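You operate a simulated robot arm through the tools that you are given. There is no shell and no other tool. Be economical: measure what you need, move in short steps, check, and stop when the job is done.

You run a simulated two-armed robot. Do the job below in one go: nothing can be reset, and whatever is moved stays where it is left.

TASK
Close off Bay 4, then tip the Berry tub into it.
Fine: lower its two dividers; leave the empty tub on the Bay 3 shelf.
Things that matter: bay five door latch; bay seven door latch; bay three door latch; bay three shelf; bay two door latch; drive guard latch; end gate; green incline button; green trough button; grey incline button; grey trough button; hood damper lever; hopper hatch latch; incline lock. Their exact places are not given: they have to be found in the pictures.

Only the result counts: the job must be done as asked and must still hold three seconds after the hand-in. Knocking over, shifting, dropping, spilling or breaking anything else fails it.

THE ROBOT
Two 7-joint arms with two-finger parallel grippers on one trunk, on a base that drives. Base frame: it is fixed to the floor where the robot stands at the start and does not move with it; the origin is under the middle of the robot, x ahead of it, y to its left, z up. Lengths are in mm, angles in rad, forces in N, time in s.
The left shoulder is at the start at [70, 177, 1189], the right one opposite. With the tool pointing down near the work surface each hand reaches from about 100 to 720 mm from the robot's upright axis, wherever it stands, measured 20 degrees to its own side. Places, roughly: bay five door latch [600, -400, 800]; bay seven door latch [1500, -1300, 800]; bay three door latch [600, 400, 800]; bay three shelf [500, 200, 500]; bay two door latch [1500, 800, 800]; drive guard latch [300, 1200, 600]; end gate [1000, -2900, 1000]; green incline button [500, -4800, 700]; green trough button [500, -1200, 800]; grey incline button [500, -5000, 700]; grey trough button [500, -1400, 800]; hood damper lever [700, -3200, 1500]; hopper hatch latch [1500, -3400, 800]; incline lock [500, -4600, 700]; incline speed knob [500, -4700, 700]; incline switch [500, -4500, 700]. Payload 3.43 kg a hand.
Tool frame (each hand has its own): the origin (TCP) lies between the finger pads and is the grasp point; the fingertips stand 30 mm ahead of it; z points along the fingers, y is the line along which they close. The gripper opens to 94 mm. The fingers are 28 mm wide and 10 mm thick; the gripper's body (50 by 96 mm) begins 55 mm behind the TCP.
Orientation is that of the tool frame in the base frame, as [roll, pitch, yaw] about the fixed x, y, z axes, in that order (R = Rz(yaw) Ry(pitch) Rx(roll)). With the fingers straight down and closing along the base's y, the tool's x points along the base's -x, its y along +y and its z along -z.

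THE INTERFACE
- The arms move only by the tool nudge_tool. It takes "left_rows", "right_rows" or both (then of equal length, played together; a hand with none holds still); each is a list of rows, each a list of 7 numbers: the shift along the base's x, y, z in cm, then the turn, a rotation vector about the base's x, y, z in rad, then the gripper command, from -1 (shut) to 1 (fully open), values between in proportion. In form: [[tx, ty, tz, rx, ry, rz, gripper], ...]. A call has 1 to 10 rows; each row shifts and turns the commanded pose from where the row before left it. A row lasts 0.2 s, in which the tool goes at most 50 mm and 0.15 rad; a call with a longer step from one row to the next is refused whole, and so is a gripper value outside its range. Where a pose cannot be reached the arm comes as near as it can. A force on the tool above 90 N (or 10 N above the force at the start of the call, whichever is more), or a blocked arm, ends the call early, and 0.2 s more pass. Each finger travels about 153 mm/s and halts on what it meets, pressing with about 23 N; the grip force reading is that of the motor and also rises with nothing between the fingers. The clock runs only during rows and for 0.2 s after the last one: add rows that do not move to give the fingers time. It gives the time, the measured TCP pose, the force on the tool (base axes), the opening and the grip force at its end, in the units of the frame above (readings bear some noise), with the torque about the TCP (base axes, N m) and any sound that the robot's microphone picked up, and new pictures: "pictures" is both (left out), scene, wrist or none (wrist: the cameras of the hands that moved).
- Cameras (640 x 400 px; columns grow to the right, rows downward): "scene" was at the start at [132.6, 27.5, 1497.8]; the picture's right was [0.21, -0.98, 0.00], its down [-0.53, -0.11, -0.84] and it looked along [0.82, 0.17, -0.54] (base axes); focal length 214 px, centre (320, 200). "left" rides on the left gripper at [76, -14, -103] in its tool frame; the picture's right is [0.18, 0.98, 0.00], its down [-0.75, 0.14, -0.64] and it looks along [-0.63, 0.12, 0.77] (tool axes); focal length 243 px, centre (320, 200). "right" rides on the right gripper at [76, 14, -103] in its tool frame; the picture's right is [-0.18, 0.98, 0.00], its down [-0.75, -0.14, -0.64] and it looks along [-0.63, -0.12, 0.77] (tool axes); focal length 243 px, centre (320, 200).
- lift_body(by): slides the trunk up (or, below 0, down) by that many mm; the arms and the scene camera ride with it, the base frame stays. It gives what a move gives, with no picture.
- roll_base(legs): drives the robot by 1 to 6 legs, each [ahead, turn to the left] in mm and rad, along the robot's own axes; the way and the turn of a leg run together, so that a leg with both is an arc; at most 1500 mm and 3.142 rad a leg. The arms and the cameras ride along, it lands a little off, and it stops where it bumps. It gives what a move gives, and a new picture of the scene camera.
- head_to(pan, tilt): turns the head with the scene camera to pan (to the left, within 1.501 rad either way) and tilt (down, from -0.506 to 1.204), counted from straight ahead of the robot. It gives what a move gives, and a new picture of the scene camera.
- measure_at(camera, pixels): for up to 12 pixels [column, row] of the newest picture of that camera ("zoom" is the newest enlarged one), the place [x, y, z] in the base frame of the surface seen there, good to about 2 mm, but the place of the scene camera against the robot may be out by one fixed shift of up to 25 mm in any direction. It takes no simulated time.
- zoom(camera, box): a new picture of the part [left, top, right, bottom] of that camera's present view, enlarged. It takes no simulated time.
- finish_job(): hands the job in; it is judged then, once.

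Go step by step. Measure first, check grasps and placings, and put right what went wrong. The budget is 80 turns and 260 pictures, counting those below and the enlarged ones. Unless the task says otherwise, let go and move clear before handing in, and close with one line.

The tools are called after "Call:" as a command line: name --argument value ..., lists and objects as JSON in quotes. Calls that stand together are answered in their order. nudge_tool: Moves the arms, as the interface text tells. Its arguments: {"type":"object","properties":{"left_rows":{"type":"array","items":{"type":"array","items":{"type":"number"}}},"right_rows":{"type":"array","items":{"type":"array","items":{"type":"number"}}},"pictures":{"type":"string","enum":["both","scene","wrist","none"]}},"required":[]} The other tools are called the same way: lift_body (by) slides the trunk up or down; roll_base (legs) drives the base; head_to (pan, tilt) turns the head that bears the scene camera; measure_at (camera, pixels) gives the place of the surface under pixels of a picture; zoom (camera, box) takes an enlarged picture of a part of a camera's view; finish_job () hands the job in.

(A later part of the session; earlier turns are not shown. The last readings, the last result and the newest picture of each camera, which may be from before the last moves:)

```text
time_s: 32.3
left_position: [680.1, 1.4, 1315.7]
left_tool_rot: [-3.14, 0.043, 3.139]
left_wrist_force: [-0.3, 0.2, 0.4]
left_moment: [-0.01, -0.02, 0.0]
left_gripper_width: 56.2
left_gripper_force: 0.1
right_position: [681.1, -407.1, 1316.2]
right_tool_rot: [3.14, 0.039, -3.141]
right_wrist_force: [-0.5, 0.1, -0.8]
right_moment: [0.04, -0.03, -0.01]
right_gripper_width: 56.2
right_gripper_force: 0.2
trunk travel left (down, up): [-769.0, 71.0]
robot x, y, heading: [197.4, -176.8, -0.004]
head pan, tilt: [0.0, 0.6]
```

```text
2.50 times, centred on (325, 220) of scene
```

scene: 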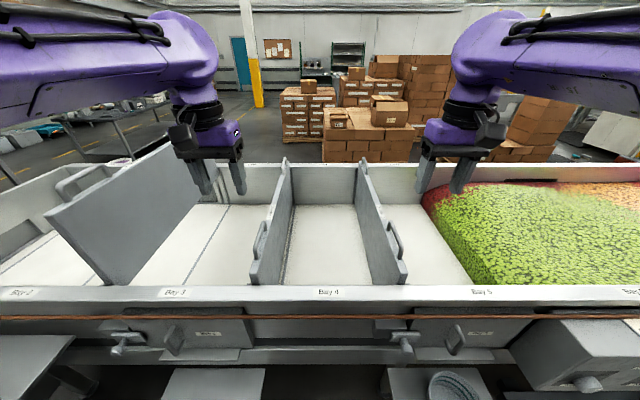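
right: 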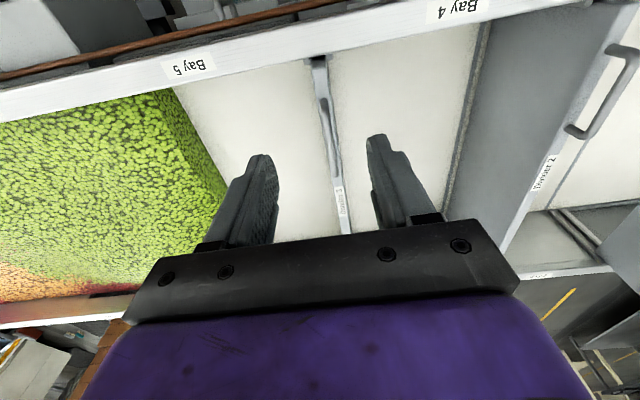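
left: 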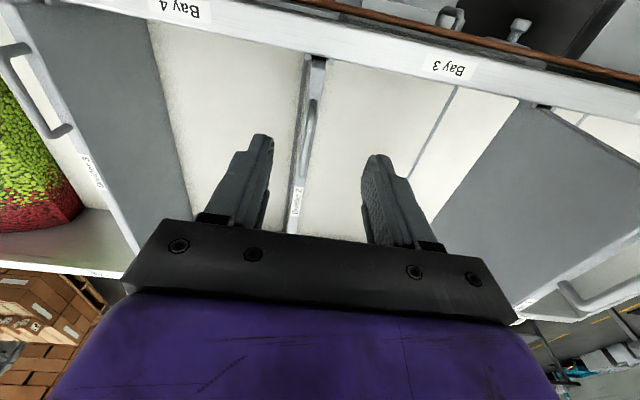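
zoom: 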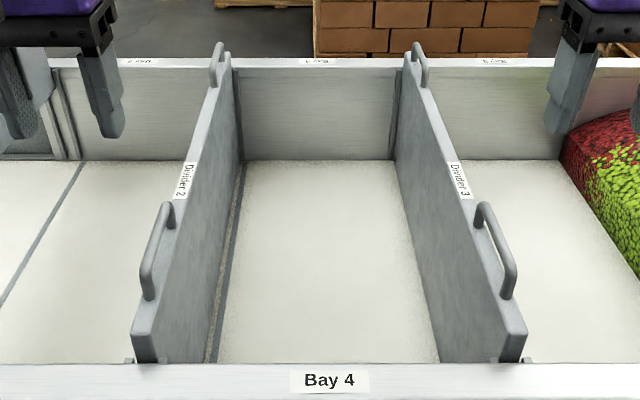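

Both dividers look down; I'll zoom in to check their bottom edges against the floor.

Call:
zoom --camera "scene" --box '[265, 150, 345, 290]'

Call:
zoom --camera "scene" --box '[340, 190, 420, 290]'

Call:
measure_at --camera "scene" --pixels '[[260, 274], [295, 240], [298, 200], [291, 225], [289, 255], [320, 250], [403, 272], [362, 262], [285, 175], [363, 170]]'

Call:
measure_at --camera "left" --pixels '[[319, 65], [308, 110], [301, 150], [225, 100], [430, 100]]'

```text
2.86 times, centred on (305, 220) of scene
```

zoom: 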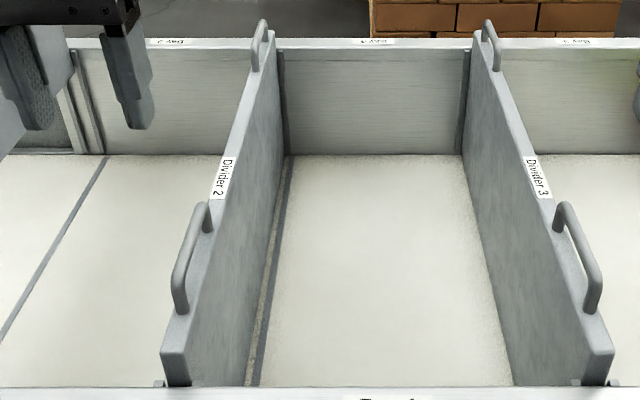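

```text
4.00 times, centred on (380, 240) of scene
```

zoom: 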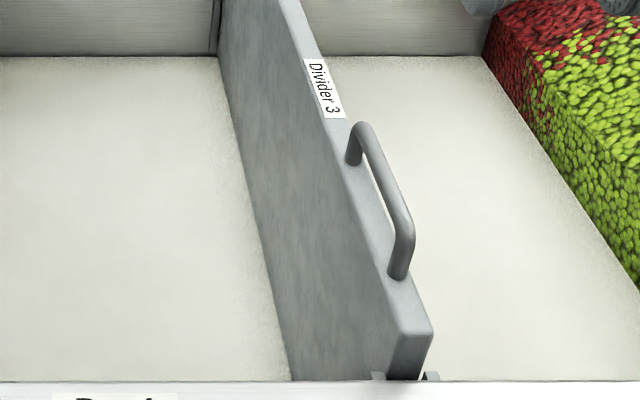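

```text
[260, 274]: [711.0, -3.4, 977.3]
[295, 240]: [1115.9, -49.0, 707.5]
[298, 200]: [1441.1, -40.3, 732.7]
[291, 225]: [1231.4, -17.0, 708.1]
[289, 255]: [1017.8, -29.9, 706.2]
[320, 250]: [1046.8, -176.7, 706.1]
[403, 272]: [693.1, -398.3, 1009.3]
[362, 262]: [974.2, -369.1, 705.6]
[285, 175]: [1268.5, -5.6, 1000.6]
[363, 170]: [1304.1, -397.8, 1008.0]
```

```text
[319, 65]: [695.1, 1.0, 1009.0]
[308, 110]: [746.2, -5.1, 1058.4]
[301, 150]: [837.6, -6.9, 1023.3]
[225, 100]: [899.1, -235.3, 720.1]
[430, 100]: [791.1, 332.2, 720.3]
```

Divider tops read z≈1009 uniformly. I'll profile across the bottom edge of each divider to confirm floor contact.

Call:
measure_at --camera "scene" --pixels '[[278, 240], [282, 240], [284, 240], [286, 240], [288, 240], [290, 240], [292, 240], [358, 240], [360, 240], [362, 240], [364, 240], [366, 240]]'

```text
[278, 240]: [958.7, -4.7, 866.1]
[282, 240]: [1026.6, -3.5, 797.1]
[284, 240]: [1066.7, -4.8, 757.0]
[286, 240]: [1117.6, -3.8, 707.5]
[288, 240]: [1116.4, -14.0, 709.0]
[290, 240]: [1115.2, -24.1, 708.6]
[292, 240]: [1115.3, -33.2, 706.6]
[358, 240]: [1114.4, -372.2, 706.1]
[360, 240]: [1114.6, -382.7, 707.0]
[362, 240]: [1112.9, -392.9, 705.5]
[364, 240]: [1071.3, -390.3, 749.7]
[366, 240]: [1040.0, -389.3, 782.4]
```

Both dividers reach the floor. Next, the tubs: back away from the trough and turn left to see them.

Call:
roll_base --legs '[[-450, 0], [0, 1.571], [500, 0]]'

Call:
head_to --pan -0.9 --tilt 0.75

```text
time_s: 41.4
left_position: [-462.5, 809.5, 1312.6]
left_tool_rot: [-3.138, 0.038, -1.549]
left_wrist_force: [0.1, 0.3, 0.0]
left_moment: [0.04, -0.04, 0.01]
left_gripper_width: 56.5
left_gripper_force: 0.1
right_position: [-54.0, 819.8, 1314.2]
right_tool_rot: [3.139, 0.036, -1.547]
right_wrist_force: [0.5, -0.4, 0.7]
right_moment: [0.04, 0.0, 0.03]
right_gripper_width: 56.2
right_gripper_force: 0.0
trunk travel left (down, up): [-769.0, 71.0]
robot x, y, heading: [-266.8, 322.7, 1.597]
head pan, tilt: [0.0, 0.6]
```

scene: 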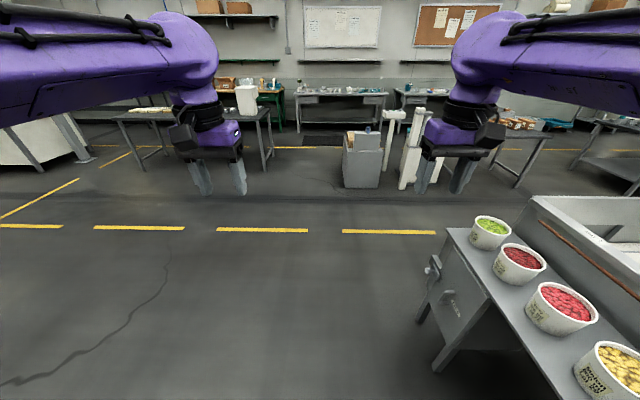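

```text
time_s: 42.6
left_position: [-462.2, 810.4, 1312.5]
left_tool_rot: [-3.139, 0.037, -1.547]
left_wrist_force: [-0.1, -0.2, 0.0]
left_moment: [-0.03, 0.01, 0.01]
left_gripper_width: 56.4
left_gripper_force: 0.0
right_position: [-53.3, 821.3, 1314.8]
right_tool_rot: [3.139, 0.033, -1.546]
right_wrist_force: [-0.2, -0.1, 0.8]
right_moment: [-0.03, 0.0, -0.04]
right_gripper_width: 56.2
right_gripper_force: 0.1
trunk travel left (down, up): [-769.0, 71.0]
robot x, y, heading: [-270.6, 328.9, 1.591]
head pan, tilt: [-0.901, 0.75]
```

scene: 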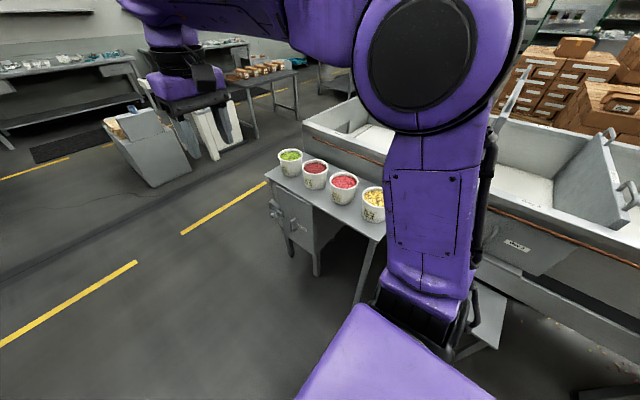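

Call:
zoom --camera "scene" --box '[265, 135, 395, 235]'

Call:
measure_at --camera "scene" --pixels '[[291, 155], [314, 167], [343, 181], [376, 197], [291, 177], [315, 190], [343, 203], [340, 210], [380, 235], [276, 170], [420, 150]]'

```text
4.00 times, centred on (330, 185) of scene
```

zoom: 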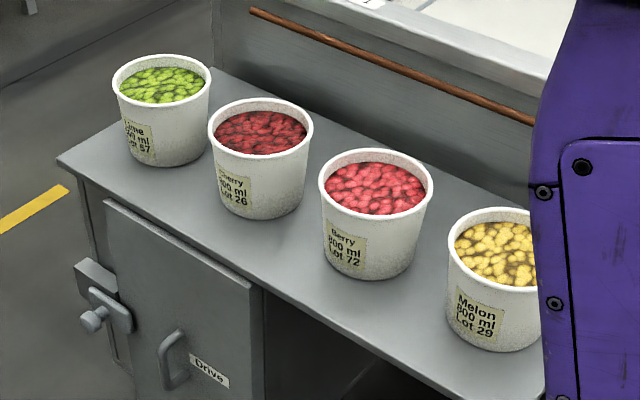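

```text
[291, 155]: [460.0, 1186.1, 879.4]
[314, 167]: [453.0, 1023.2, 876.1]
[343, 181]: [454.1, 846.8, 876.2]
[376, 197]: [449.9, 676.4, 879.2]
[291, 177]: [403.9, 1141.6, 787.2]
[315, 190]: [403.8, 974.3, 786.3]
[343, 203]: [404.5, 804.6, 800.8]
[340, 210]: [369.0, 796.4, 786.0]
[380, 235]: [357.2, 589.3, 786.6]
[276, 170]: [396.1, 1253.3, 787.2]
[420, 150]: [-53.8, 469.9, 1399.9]
```

The Berry tub is the third, "Berry 800 ml Lot 72" at about (454, 847). I'll measure its rim and base.

Call:
measure_at --camera "zoom" --pixels '[[322, 187], [430, 190], [378, 151], [374, 215], [376, 185], [330, 262], [372, 277], [411, 255], [60, 160], [535, 395], [215, 70], [310, 130]]'

```text
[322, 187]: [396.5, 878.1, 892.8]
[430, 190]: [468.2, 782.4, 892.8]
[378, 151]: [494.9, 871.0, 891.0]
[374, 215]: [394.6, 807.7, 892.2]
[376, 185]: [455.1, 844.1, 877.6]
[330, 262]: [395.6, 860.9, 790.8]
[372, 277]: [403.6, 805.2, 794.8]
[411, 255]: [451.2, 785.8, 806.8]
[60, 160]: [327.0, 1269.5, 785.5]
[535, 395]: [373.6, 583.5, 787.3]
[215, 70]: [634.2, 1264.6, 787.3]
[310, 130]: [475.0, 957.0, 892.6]
```

Berry's rim is centred near (443, 838), radius ≈60, height ≈107 mm, content ~15 mm below rim. It's too wide for a side grasp, so I'll grip the rim with both hands on opposite (±y) sides. Drive to face it.

Call:
roll_base --legs '[[510, 0], [0, -1.59], [190, 0]]'

Call:
head_to --pan 0.0 --tilt 0.85

```text
time_s: 50.6
left_position: [384.2, 1031.2, 1315.1]
left_tool_rot: [-3.139, 0.041, -3.113]
left_wrist_force: [-0.6, -0.3, -0.2]
left_moment: [-0.01, -0.01, -0.01]
left_gripper_width: 56.5
left_gripper_force: 0.0
right_position: [398.8, 622.2, 1314.7]
right_tool_rot: [3.141, 0.037, -3.111]
right_wrist_force: [-0.7, -0.7, -0.2]
right_moment: [-0.01, -0.02, 0.0]
right_gripper_width: 56.4
right_gripper_force: 0.0
trunk travel left (down, up): [-769.0, 71.0]
robot x, y, heading: [-96.6, 834.5, 0.024]
head pan, tilt: [-0.901, 0.75]
```

scene: 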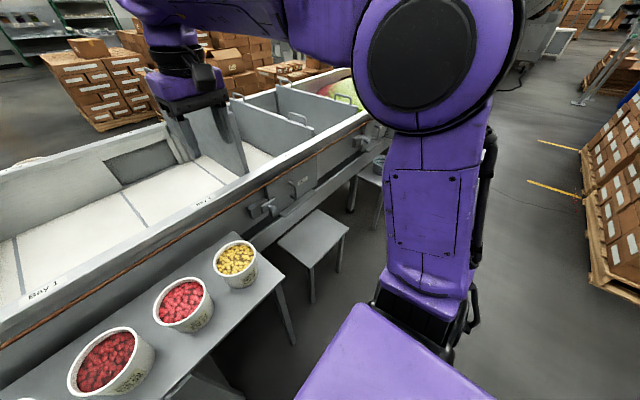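

```text
time_s: 51.8
left_position: [386.4, 1032.4, 1313.7]
left_tool_rot: [-3.141, 0.039, -3.114]
left_wrist_force: [-0.4, 0.1, -0.1]
left_moment: [0.01, -0.01, 0.04]
left_gripper_width: 56.4
left_gripper_force: 0.0
right_position: [400.5, 621.8, 1314.4]
right_tool_rot: [3.14, 0.035, -3.111]
right_wrist_force: [-1.4, -0.4, -0.4]
right_moment: [0.0, -0.03, -0.02]
right_gripper_width: 56.3
right_gripper_force: 0.0
trunk travel left (down, up): [-769.0, 71.0]
robot x, y, heading: [-95.6, 832.4, 0.026]
head pan, tilt: [0.0, 0.85]
```

scene: 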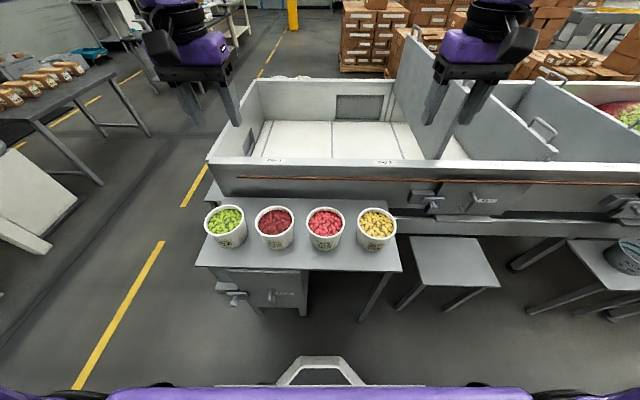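

I'm square to the Berry tub (326,228). I'll bring both hands down to ~1110 over its sides, levelling the tools and tilting them slightly along the wall taper.

Call:
nudge_tool --left_rows '[[0.7, -1.4, -2.5, -0.015, 0.005, -0.0035, 0], [0.7, -1.4, -2.5, -0.015, 0.005, -0.0035, 0], [0.7, -1.4, -2.5, -0.015, 0.005, -0.0035, 0], [0.7, -1.4, -2.5, -0.015, 0.005, -0.0035, 0], [0.7, -1.4, -2.5, -0.015, 0.005, -0.0035, 0], [0.7, -1.4, -2.5, -0.015, 0.005, -0.0035, -0.2], [0.7, -1.4, -2.5, -0.015, 0.005, -0.0035, -0.2], [0.7, -1.4, -2.5, -0.015, 0.005, -0.0035, -0.2]]' --right_rows '[[0.5, 1.6, -2.5, 0.015, 0.005, -0.0035, 0], [0.5, 1.6, -2.5, 0.015, 0.005, -0.0035, 0], [0.5, 1.6, -2.5, 0.015, 0.005, -0.0035, 0], [0.5, 1.6, -2.5, 0.015, 0.005, -0.0035, 0], [0.5, 1.6, -2.5, 0.015, 0.005, -0.0035, 0], [0.5, 1.6, -2.5, 0.015, 0.005, -0.0035, -0.2], [0.5, 1.6, -2.5, 0.015, 0.005, -0.0035, -0.2], [0.5, 1.6, -2.5, 0.015, 0.005, -0.0035, -0.2]]' --pictures "both"

```text
time_s: 53.6
left_position: [444.4, 918.9, 1110.9]
left_tool_rot: [-3.02, -0.004, -3.138]
left_wrist_force: [0.0, -0.4, 0.1]
left_moment: [0.03, 0.04, -0.02]
left_gripper_width: 37.6
left_gripper_force: 0.1
right_position: [443.7, 751.6, 1112.7]
right_tool_rot: [3.019, -0.008, -3.139]
right_wrist_force: [-0.2, -0.2, -0.8]
right_moment: [0.01, -0.03, 0.01]
right_gripper_width: 37.5
right_gripper_force: 0.0
trunk travel left (down, up): [-769.0, 71.0]
robot x, y, heading: [-97.6, 837.4, 0.027]
head pan, tilt: [0.0, 0.85]
```

scene: 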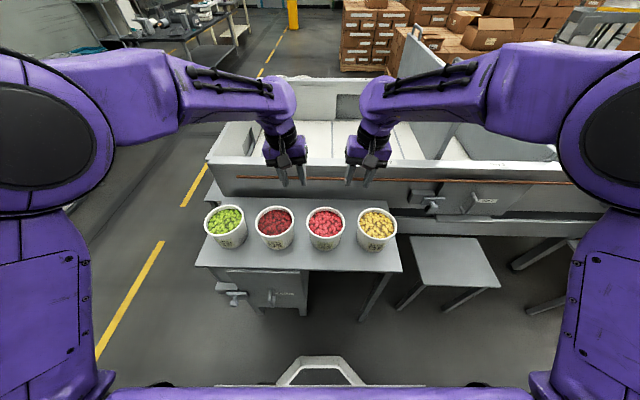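
right: 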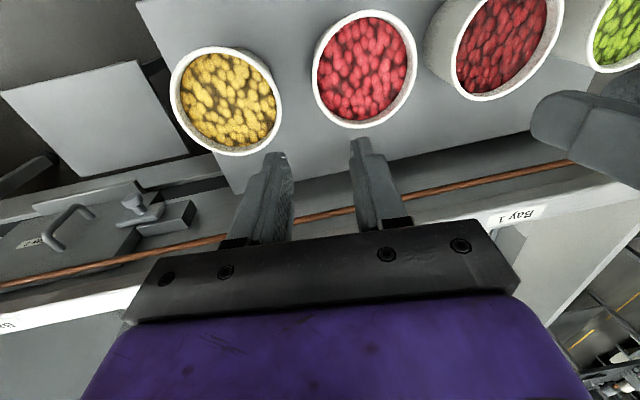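
left: 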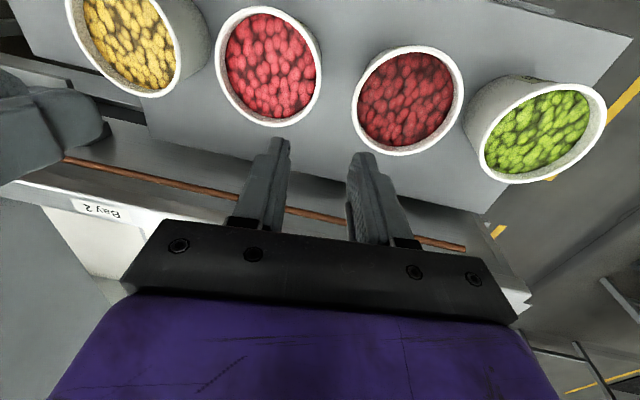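

The Berry rim is visible in both wrist views (right ~(365,68), left ~(268,66)). Measuring rim points precisely.

Call:
measure_at --camera "right" --pixels '[[315, 80], [414, 50], [368, 12], [358, 126], [325, 110], [405, 95], [365, 70]]'

Call:
measure_at --camera "left" --pixels '[[219, 45], [319, 85], [256, 9], [280, 124], [235, 105], [312, 105], [268, 66]]'

Call:
zoom --camera "right" --box '[290, 0, 440, 140]'

```text
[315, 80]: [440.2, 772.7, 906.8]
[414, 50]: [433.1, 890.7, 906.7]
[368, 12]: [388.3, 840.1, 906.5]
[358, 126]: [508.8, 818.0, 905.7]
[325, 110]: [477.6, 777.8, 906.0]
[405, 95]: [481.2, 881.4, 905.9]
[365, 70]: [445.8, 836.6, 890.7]
```

```text
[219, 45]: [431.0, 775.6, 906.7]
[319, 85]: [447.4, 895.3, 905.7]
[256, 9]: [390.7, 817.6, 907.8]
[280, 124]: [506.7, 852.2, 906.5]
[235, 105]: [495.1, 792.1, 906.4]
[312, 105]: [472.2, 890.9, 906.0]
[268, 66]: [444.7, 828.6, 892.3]
```

```text
2.86 times, centred on (365, 70) of right
```

zoom: 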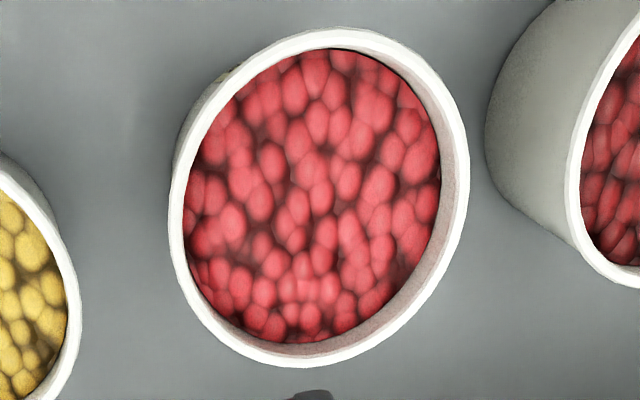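

Rim centre is (448.5, 834), radius ≈60, rim z 907, contents z 891. Lowering to just above the rim on both sides.

Call:
nudge_tool --left_rows '[[0.1, -0.6, -3.5, 0, 0, 0, -0.2], [0.1, -0.6, -3.5, 0, 0, 0, -0.2], [0.1, -0.6, -3.5, 0, 0, 0, -0.2], [0.1, -0.6, -3.4, 0, 0, 0, -0.2]]' --right_rows '[[0.1, 0.55, -3.5, 0, 0, 0, -0.2], [0.1, 0.55, -3.5, 0, 0, 0, -0.2], [0.15, 0.55, -3.5, 0, 0, 0, -0.2], [0.15, 0.55, -3.5, 0, 0, 0, -0.2]]' --pictures "both"

Call:
zoom --camera "scene" --box '[200, 120, 420, 260]'

```text
time_s: 54.6
left_position: [449.1, 895.4, 971.2]
left_tool_rot: [-3.022, -0.006, -3.14]
left_wrist_force: [0.3, 0.9, 1.2]
left_moment: [-0.01, 0.03, -0.04]
left_gripper_width: 37.7
left_gripper_force: 0.0
right_position: [449.2, 773.3, 972.9]
right_tool_rot: [3.02, -0.006, -3.139]
right_wrist_force: [0.2, -0.9, 0.3]
right_moment: [0.01, 0.03, 0.0]
right_gripper_width: 37.7
right_gripper_force: 0.1
trunk travel left (down, up): [-769.0, 71.0]
robot x, y, heading: [-93.4, 837.5, 0.027]
head pan, tilt: [0.0, 0.85]
```

scene: 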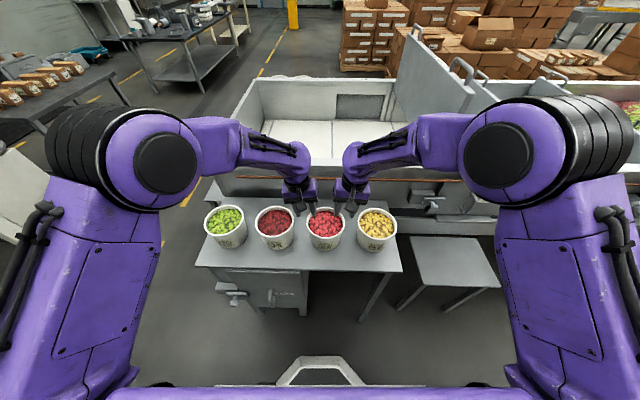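
right: 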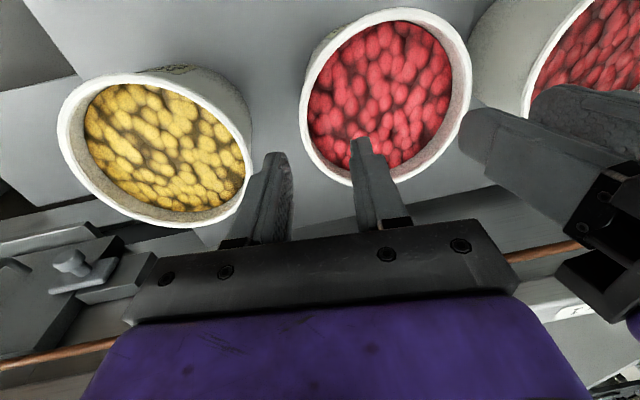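
left: 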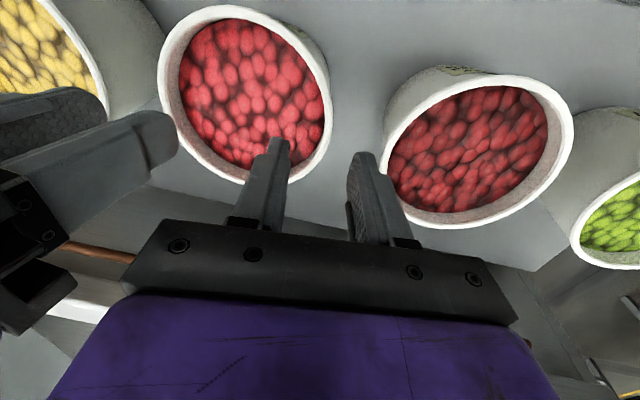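

```text
2.86 times, centred on (310, 190) of scene
```

zoom: 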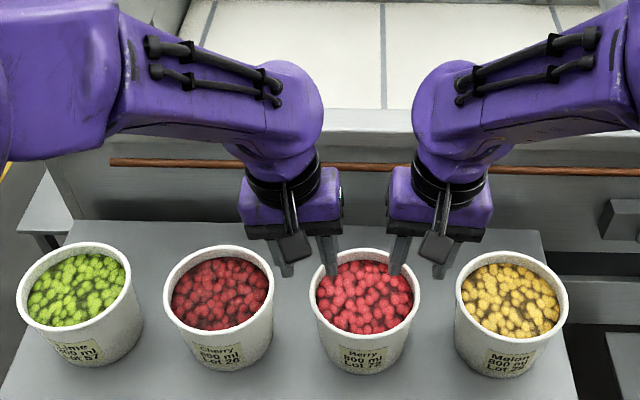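

Fingers straddle the rims; I'll check the clearance of the outer fingers to Cherry and Melon.

Call:
measure_at --camera "left" --pixels '[[384, 150], [388, 180], [403, 212], [325, 110], [300, 172]]'

Call:
measure_at --camera "right" --pixels '[[246, 160], [240, 190], [225, 215], [303, 110], [322, 162]]'

```text
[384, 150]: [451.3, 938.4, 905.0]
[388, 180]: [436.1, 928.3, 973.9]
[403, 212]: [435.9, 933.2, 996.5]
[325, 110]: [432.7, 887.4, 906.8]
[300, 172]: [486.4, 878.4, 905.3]
```

```text
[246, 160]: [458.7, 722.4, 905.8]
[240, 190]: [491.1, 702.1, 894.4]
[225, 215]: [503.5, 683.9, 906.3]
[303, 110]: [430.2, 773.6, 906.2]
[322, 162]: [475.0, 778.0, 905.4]
```

Clearances are fine (Cherry at y≈937, Melon at ≈723). Narrow slightly, descend 55 mm, then close gently.

Call:
nudge_tool --left_rows '[[0, 0, 0, 0, 0, 0, -0.4], [0, 0, -1.5, 0, 0, 0, -0.4], [0, 0, -2, 0, 0, 0, -0.4], [0, 0, -2, 0, 0, 0, -0.4], [0, 0, 0, 0, 0, 0, -0.4]]' --right_rows '[[0, 0, 0, 0, 0, 0, -0.4], [0, 0, -1.5, 0, 0, 0, -0.4], [0, 0, -2, 0, 0, 0, -0.4], [0, 0, -2.1, 0, 0, 0, -0.4], [0, 0, 0, 0, 0, 0, -0.4]]' --pictures "both"

Call:
zoom --camera "scene" --box '[250, 160, 410, 260]'

```text
time_s: 55.8
left_position: [446.9, 893.7, 916.6]
left_tool_rot: [-3.02, -0.003, -3.139]
left_wrist_force: [-0.3, 0.7, -0.4]
left_moment: [0.01, 0.0, 0.0]
left_gripper_width: 28.2
left_gripper_force: 0.0
right_position: [446.6, 773.4, 915.6]
right_tool_rot: [3.021, -0.002, -3.139]
right_wrist_force: [-0.6, 0.2, 1.0]
right_moment: [0.02, 0.01, -0.02]
right_gripper_width: 28.0
right_gripper_force: 0.1
trunk travel left (down, up): [-769.0, 71.0]
robot x, y, heading: [-91.0, 833.7, 0.024]
head pan, tilt: [0.0, 0.85]
```

scene: 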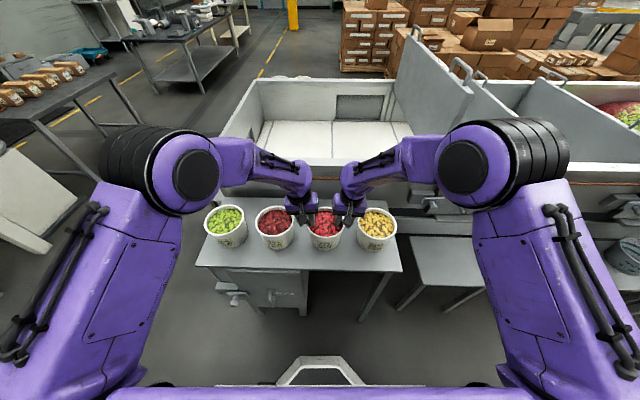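
right: 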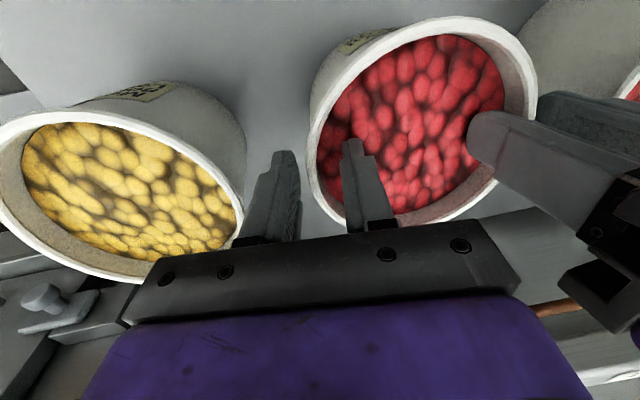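
left: 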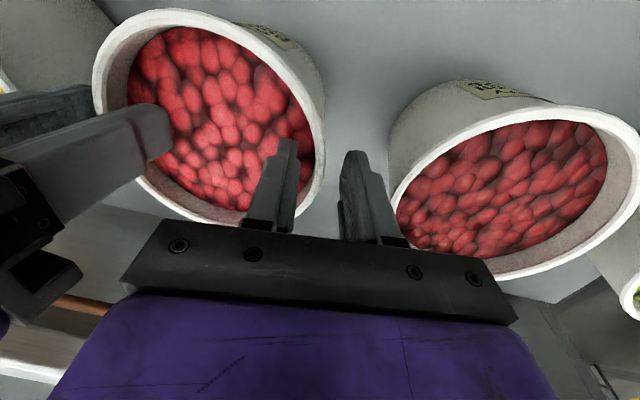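

```text
4.00 times, centred on (330, 210) of scene
```

zoom: 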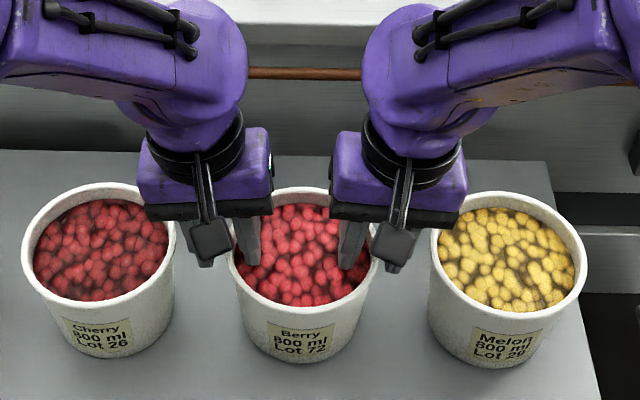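

Inner fingers are inside the rim, outer fingers outside, no contact. Go 5 mm deeper and close.

Call:
nudge_tool --left_rows '[[0, 0, -0.6, 0, 0, 0, -0.4], [0, 0, 0, 0, 0, 0, -0.7], [0, 0, 0, 0, 0, 0, -1], [0, 0, 0, 0, 0, 0, -1], [0, 0, 0, 0, 0, 0, -1]]' --right_rows '[[0, 0, -0.5, 0, 0, 0, -0.4], [0, 0, 0, 0, 0, 0, -0.7], [0, 0, 0, 0, 0, 0, -1], [0, 0, 0, 0, 0, 0, -1], [0, 0, 0, 0, 0, 0, -1]]' --pictures "both"

```text
time_s: 57.0
left_position: [446.3, 890.8, 912.2]
left_tool_rot: [-3.013, -0.003, -3.142]
left_wrist_force: [-1.4, -36.8, 6.2]
left_moment: [-0.03, -0.28, 0.03]
left_gripper_width: 11.9
left_gripper_force: 22.6
right_position: [445.9, 775.6, 912.3]
right_tool_rot: [3.015, -0.003, -3.14]
right_wrist_force: [5.2, 35.6, -0.6]
right_moment: [0.07, -0.14, -0.66]
right_gripper_width: 11.8
right_gripper_force: 23.4
trunk travel left (down, up): [-769.0, 71.0]
robot x, y, heading: [-93.4, 836.8, 0.024]
head pan, tilt: [0.0, 0.85]
```

scene: 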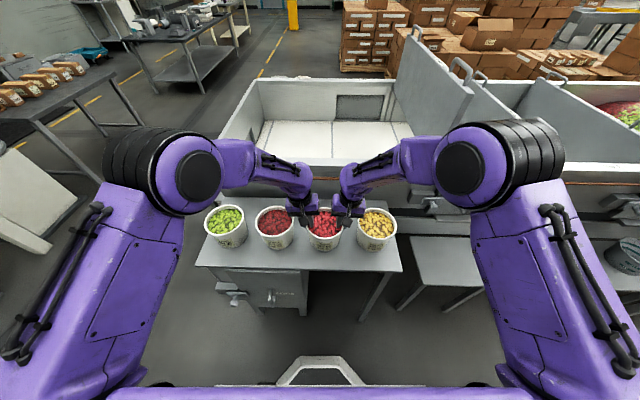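
right: 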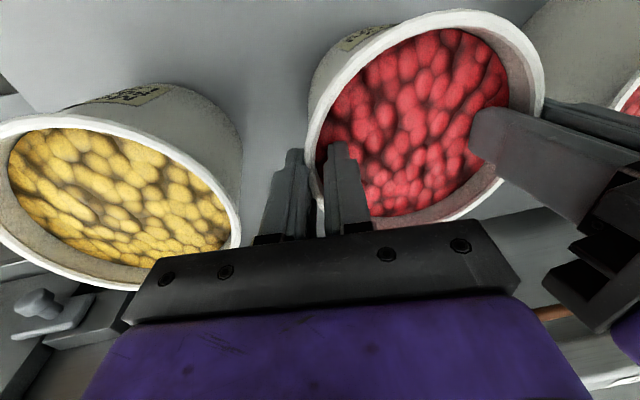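
left: 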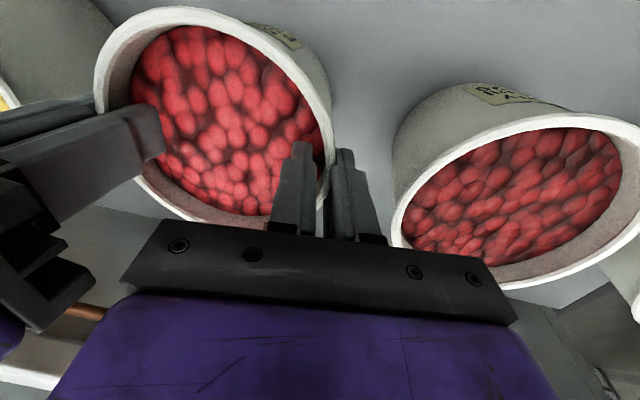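

Both grips hold (11.9 mm), but the hands pull apart at ~36 N. I'll relax 2–3 mm inward, then lift 2 cm as a test.

Call:
nudge_tool --left_rows '[[0, -0.25, 0, 0, 0, 0, -1], [0, 0, 0, 0, 0, 0, -1], [0, 0, 0.5, 0, 0, 0, -1], [0, 0, 0.8, 0, 0, 0, -1], [0, 0, 1, 0, 0, 0, -1], [0, 0, 0, 0, 0, 0, -1]]' --right_rows '[[0, 0.2, 0, 0, 0, 0, -1], [0, 0, 0, 0, 0, 0, -1], [0, 0, 0.5, 0, 0, 0, -1], [0, 0, 0.8, 0, 0, 0, -1], [0, 0, 1, 0, 0, 0, -1], [0, 0, 0, 0, 0, 0, -1]]' --pictures "both"

Call:
zoom --camera "scene" --box '[250, 160, 410, 260]'

```text
time_s: 58.4
left_position: [447.0, 891.1, 934.6]
left_tool_rot: [-3.017, -0.006, -3.14]
left_wrist_force: [-5.9, -29.3, -5.2]
left_moment: [0.17, 0.01, 0.0]
left_gripper_width: 11.7
left_gripper_force: 23.0
right_position: [447.4, 775.1, 935.7]
right_tool_rot: [3.018, -0.004, -3.141]
right_wrist_force: [4.9, 29.0, -2.0]
right_moment: [0.05, 0.02, -0.5]
right_gripper_width: 11.9
right_gripper_force: 23.0
trunk travel left (down, up): [-769.0, 71.0]
robot x, y, heading: [-96.2, 839.6, 0.027]
head pan, tilt: [0.0, 0.85]
```

scene: 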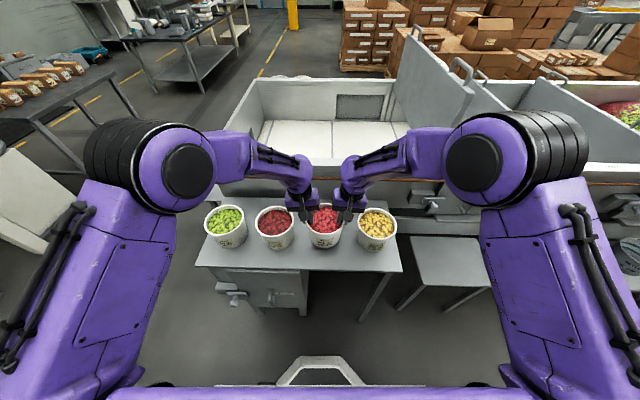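
right: 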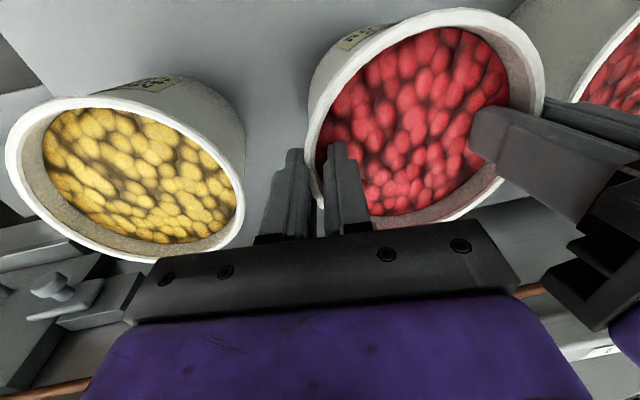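
left: 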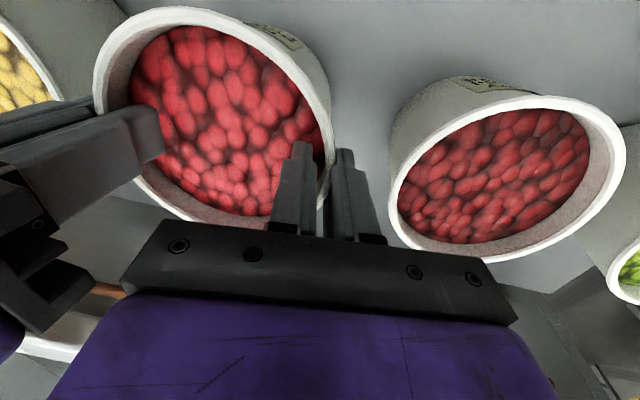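

```text
4.00 times, centred on (330, 210) of scene
```

zoom: 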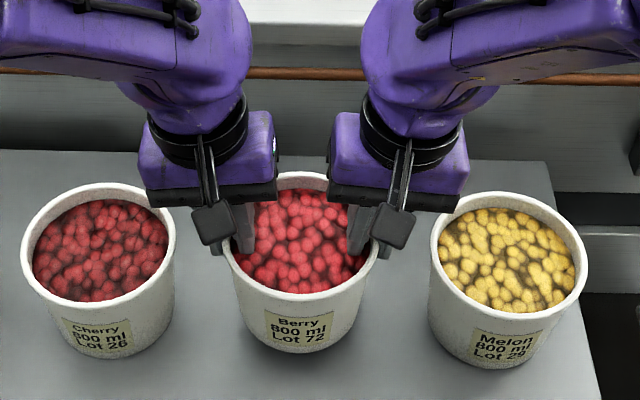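

Tub is lifted and level. I'll relax the inward tension further and lift to ~1150.

Call:
nudge_tool --left_rows '[[0, -0.3, 0, 0, 0, 0, -1], [0, -0.3, 0.5, 0, 0, 0, -1], [0, 0, 1.5, 0, 0, 0, -1], [0, 0, 2.5, 0, 0, 0, -1], [0, 0, 3, 0, 0, 0, -1], [0, 0, 3, 0, 0, 0, -1], [0, 0, 3, 0, 0, 0, -1], [0, 0, 3, 0, 0, 0, -1], [0, 0, 2.5, 0, 0, 0, -1], [0, 0, 1.5, 0, 0, 0, -1]]' --right_rows '[[0, 0.3, 0, 0, 0, 0, -1], [0, 0.3, 0.5, 0, 0, 0, -1], [0, 0, 1.5, 0, 0, 0, -1], [0, 0, 2.5, 0, 0, 0, -1], [0, 0, 3, 0, 0, 0, -1], [0, 0, 3, 0, 0, 0, -1], [0, 0, 3, 0, 0, 0, -1], [0, 0, 3, 0, 0, 0, -1], [0, 0, 2.5, 0, 0, 0, -1], [0, 0, 1.5, 0, 0, 0, -1]]' --pictures "both"

```text
time_s: 60.6
left_position: [449.4, 889.8, 1140.3]
left_tool_rot: [-3.032, -0.001, -3.135]
left_wrist_force: [1.2, 45.5, -3.8]
left_moment: [1.38, -0.2, 0.02]
left_gripper_width: 12.9
left_gripper_force: 23.2
right_position: [447.7, 776.4, 1140.0]
right_tool_rot: [3.03, -0.004, 3.14]
right_wrist_force: [-0.3, -46.9, -4.0]
right_moment: [-1.39, 0.18, 0.02]
right_gripper_width: 13.0
right_gripper_force: 22.8
trunk travel left (down, up): [-769.0, 71.0]
robot x, y, heading: [-98.1, 834.8, 0.02]
head pan, tilt: [0.0, 0.85]
```

scene: 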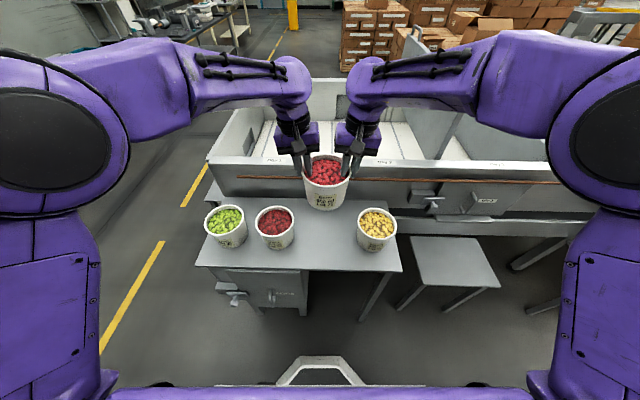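
right: 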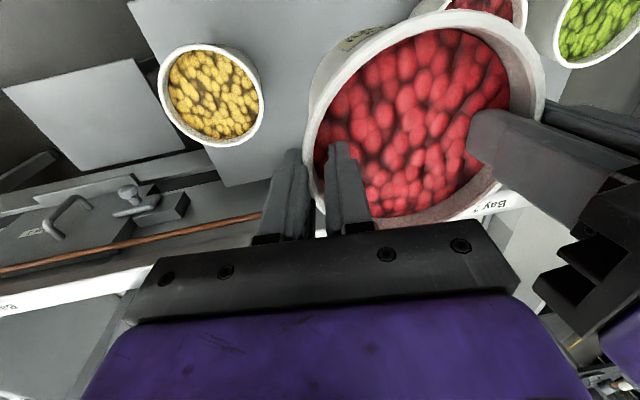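
left: 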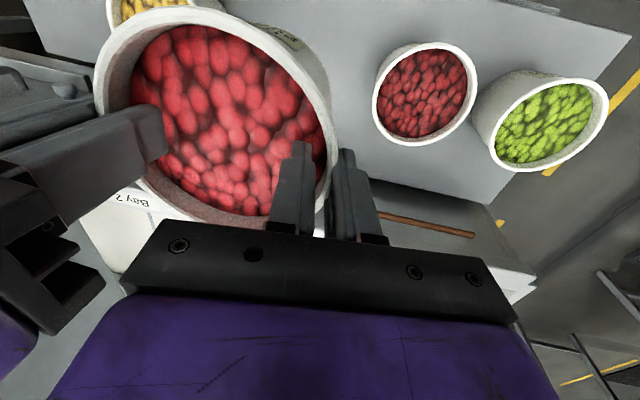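

The tub is up; now the hands press inward at ~46 N. Relax 3.5 mm outward.

Call:
nudge_tool --left_rows '[[0, 0.18, 0, 0, 0, 0, -1], [0, 0.17, 0, 0, 0, 0, -1], [0, 0, 0, 0, 0, 0, -1]]' --right_rows '[[0, -0.18, 0, 0, 0, 0, -1], [0, -0.17, 0, 0, 0, 0, -1], [0, 0, 0, 0, 0, 0, -1]]' --pictures "none"

```text
time_s: 61.4
left_position: [447.8, 891.2, 1140.2]
left_tool_rot: [-3.023, -0.003, -3.137]
left_wrist_force: [-2.2, 27.3, -3.2]
left_moment: [0.98, -0.25, -0.14]
left_gripper_width: 11.6
left_gripper_force: 23.0
right_position: [448.4, 775.8, 1140.7]
right_tool_rot: [3.021, -0.005, -3.141]
right_wrist_force: [2.1, -27.1, -5.1]
right_moment: [-1.05, 0.19, -0.11]
right_gripper_width: 12.0
right_gripper_force: 22.8
trunk travel left (down, up): [-769.0, 71.0]
robot x, y, heading: [-96.9, 836.6, 0.024]
head pan, tilt: [0.0, 0.85]
```

Tension is moderate and hold is firm. Now carry it: back off, turn right, drive along to Bay 4, turn back.

Call:
roll_base --legs '[[-200, 0], [0, -1.595]]'

Call:
zoom --camera "right" --box '[0, 0, 640, 400]'

```text
time_s: 66.8
left_position: [-246.4, 285.8, 1140.3]
left_tool_rot: [-3.023, -0.003, 1.56]
left_wrist_force: [26.2, -0.8, -3.1]
left_moment: [0.07, -1.03, 0.25]
left_gripper_width: 12.0
left_gripper_force: 23.1
right_position: [-363.1, 288.5, 1141.3]
right_tool_rot: [3.021, -0.006, 1.557]
right_wrist_force: [-26.3, 0.6, -4.2]
right_moment: [-0.06, 1.04, -0.2]
right_gripper_width: 12.3
right_gripper_force: 23.0
trunk travel left (down, up): [-769.0, 71.0]
robot x, y, heading: [-293.3, 837.4, -1.56]
head pan, tilt: [0.0, 0.85]
```

scene: 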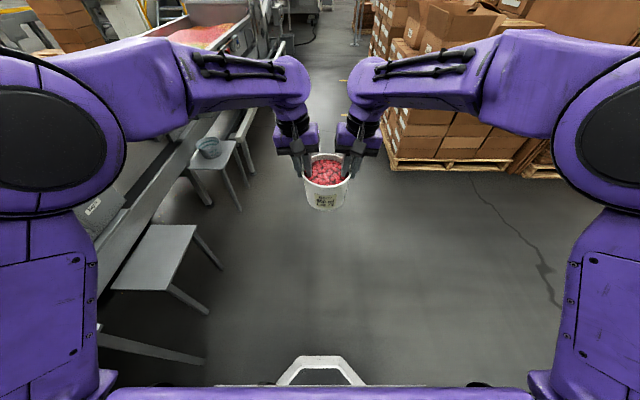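

```text
1.00 times, centred on (320, 200) of right (not enlarged: the box is as wide or as high as the picture)
```

zoom: 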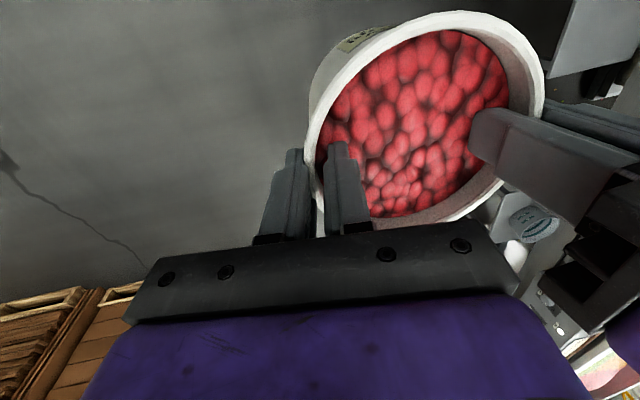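

The hold is steady. Drive on to Bay 4 and face it.

Call:
roll_base --legs '[[1040, 0], [0, 1.56], [380, 0]]'

```text
time_s: 78.0
left_position: [622.6, -214.1, 1140.7]
left_tool_rot: [-3.023, -0.001, 3.079]
left_wrist_force: [0.0, 2.7, -3.9]
left_moment: [0.59, -0.03, 0.38]
left_gripper_width: 11.9
left_gripper_force: 23.1
right_position: [613.4, -328.0, 1141.4]
right_tool_rot: [3.022, -0.002, 3.074]
right_wrist_force: [-0.5, -2.6, -2.1]
right_moment: [-0.59, 0.08, -0.35]
right_gripper_width: 12.1
right_gripper_force: 23.1
trunk travel left (down, up): [-769.0, 71.0]
robot x, y, heading: [75.8, -231.4, -0.041]
head pan, tilt: [0.0, 0.85]
```

scene: 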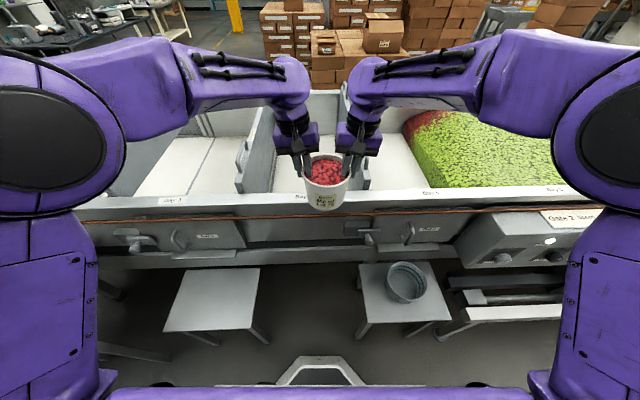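

At (76,-231). Straighten and advance so the tub hangs over Bay 4.

Call:
roll_base --legs '[[0, 0.07], [110, 0]]'

```text
time_s: 79.6
left_position: [722.1, -170.4, 1144.3]
left_tool_rot: [-3.023, 0.005, -3.136]
left_wrist_force: [-1.8, 0.6, -2.3]
left_moment: [0.55, -0.03, 0.42]
left_gripper_width: 11.9
left_gripper_force: 22.7
right_position: [721.9, -286.6, 1144.3]
right_tool_rot: [3.02, 0.002, -3.136]
right_wrist_force: [-1.7, -0.2, -2.0]
right_moment: [-0.51, -0.01, -0.38]
right_gripper_width: 12.6
right_gripper_force: 22.6
trunk travel left (down, up): [-769.0, 71.0]
robot x, y, heading: [186.0, -228.6, 0.03]
head pan, tilt: [0.0, 0.85]
```

scene: 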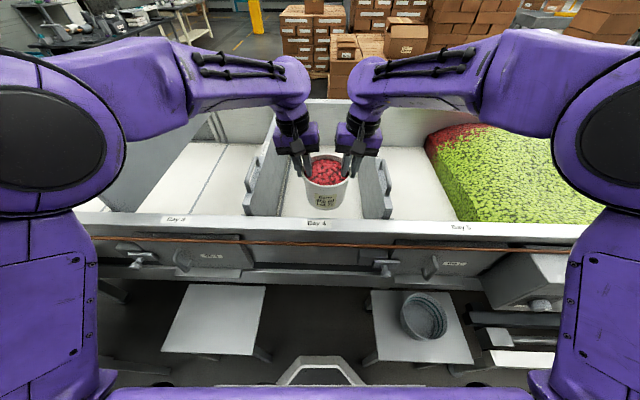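

The tub hangs over Bay 4's near part. Move 11 cm further in and 2.5 cm left, staying level.

Call:
nudge_tool --left_rows '[[1.5, 0.5, 0, 0, 0, 0, -1], [2, 0.5, 0, 0, 0, 0, -1], [2.5, 0.5, 0, 0, 0, 0, -1], [2.5, 0.5, 0, 0, 0, 0, -1], [1.5, 0.5, 0, 0, 0, 0, -1], [1, 0, 0, 0, 0, 0, -1]]' --right_rows '[[1.5, 0.5, 0, 0, 0, 0, -1], [2, 0.5, 0, 0, 0, 0, -1], [2.5, 0.5, 0, 0, 0, 0, -1], [2.5, 0.5, 0, 0, 0, 0, -1], [1.5, 0.5, 0, 0, 0, 0, -1], [1, 0, 0, 0, 0, 0, -1]]' --pictures "both"

```text
time_s: 81.0
left_position: [840.9, -145.8, 1140.6]
left_tool_rot: [-3.024, -0.005, -3.134]
left_wrist_force: [0.0, -4.5, -3.3]
left_moment: [0.51, -0.17, 0.47]
left_gripper_width: 11.4
left_gripper_force: 23.0
right_position: [840.7, -262.0, 1141.2]
right_tool_rot: [3.018, -0.005, -3.137]
right_wrist_force: [-0.4, 5.2, -2.5]
right_moment: [-0.49, 0.23, -0.41]
right_gripper_width: 12.2
right_gripper_force: 23.7
trunk travel left (down, up): [-769.0, 71.0]
robot x, y, heading: [184.8, -230.2, 0.027]
head pan, tilt: [0.0, 0.85]
```

scene: 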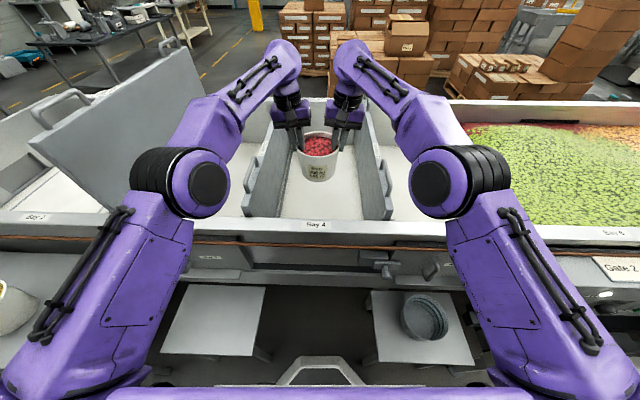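
right: 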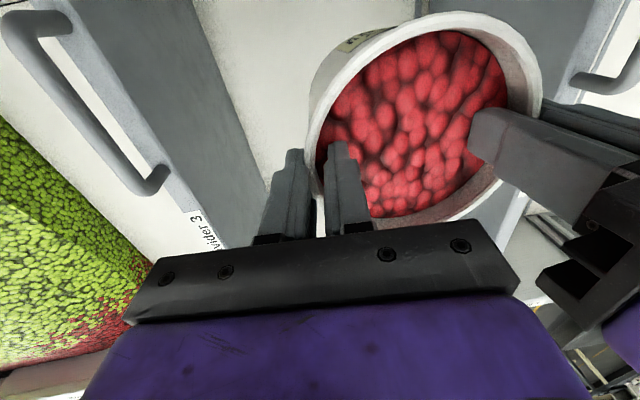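
left: 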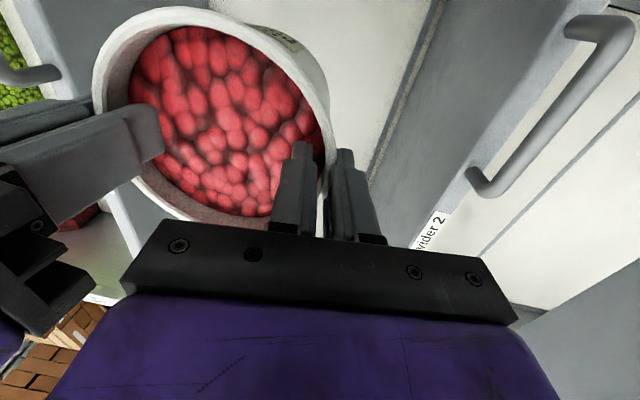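

Tub centred over Bay 4 at (841,-204). Begin tipping towards me about the grip axis, in small steps.

Call:
nudge_tool --left_rows '[[0, 0, 0, 0, -0.08, 0, -1], [0, 0, 0, 0, -0.12, 0, -1], [0, 0, 0, 0, -0.12, 0, -1], [0, 0, 0, 0, -0.12, 0, -1], [0, 0, 0, 0, -0.08, 0, -1]]' --right_rows '[[0, 0, 0, 0, -0.08, 0, -1], [0, 0, 0, 0, -0.12, 0, -1], [0, 0, 0, 0, -0.12, 0, -1], [0, 0, 0, 0, -0.12, 0, -1], [0, 0, 0, 0, -0.08, 0, -1]]' --pictures "both"

```text
time_s: 82.2
left_position: [839.7, -146.0, 1140.9]
left_tool_rot: [-3.019, 0.52, -3.136]
left_wrist_force: [0.4, -0.4, -3.8]
left_moment: [0.28, -0.06, 0.61]
left_gripper_width: 11.7
left_gripper_force: 23.0
right_position: [839.2, -261.1, 1140.8]
right_tool_rot: [3.023, 0.516, -3.135]
right_wrist_force: [-0.4, 0.6, -2.0]
right_moment: [-0.19, 0.29, -0.52]
right_gripper_width: 11.9
right_gripper_force: 22.9
trunk travel left (down, up): [-769.0, 71.0]
robot x, y, heading: [187.4, -229.1, 0.032]
head pan, tilt: [0.0, 0.85]
```

scene: 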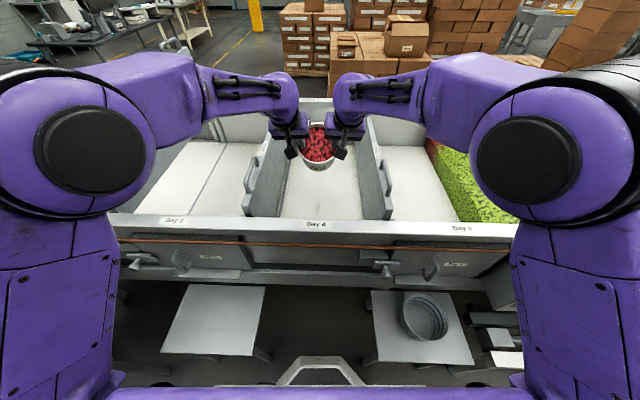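
right: 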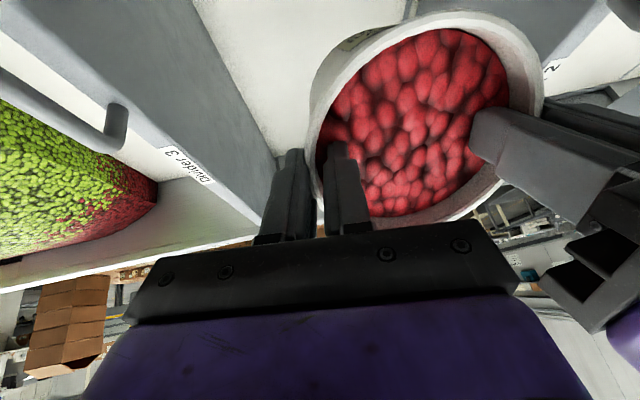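
left: 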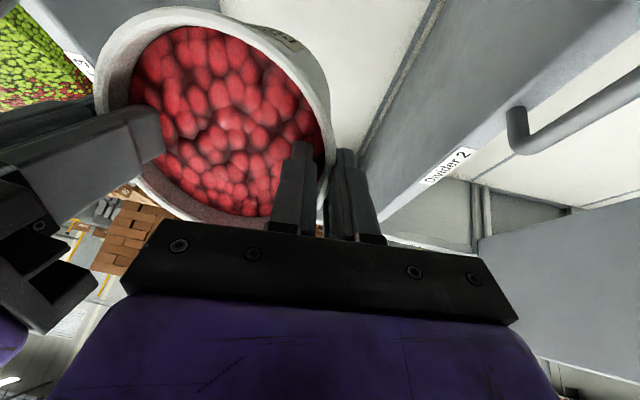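

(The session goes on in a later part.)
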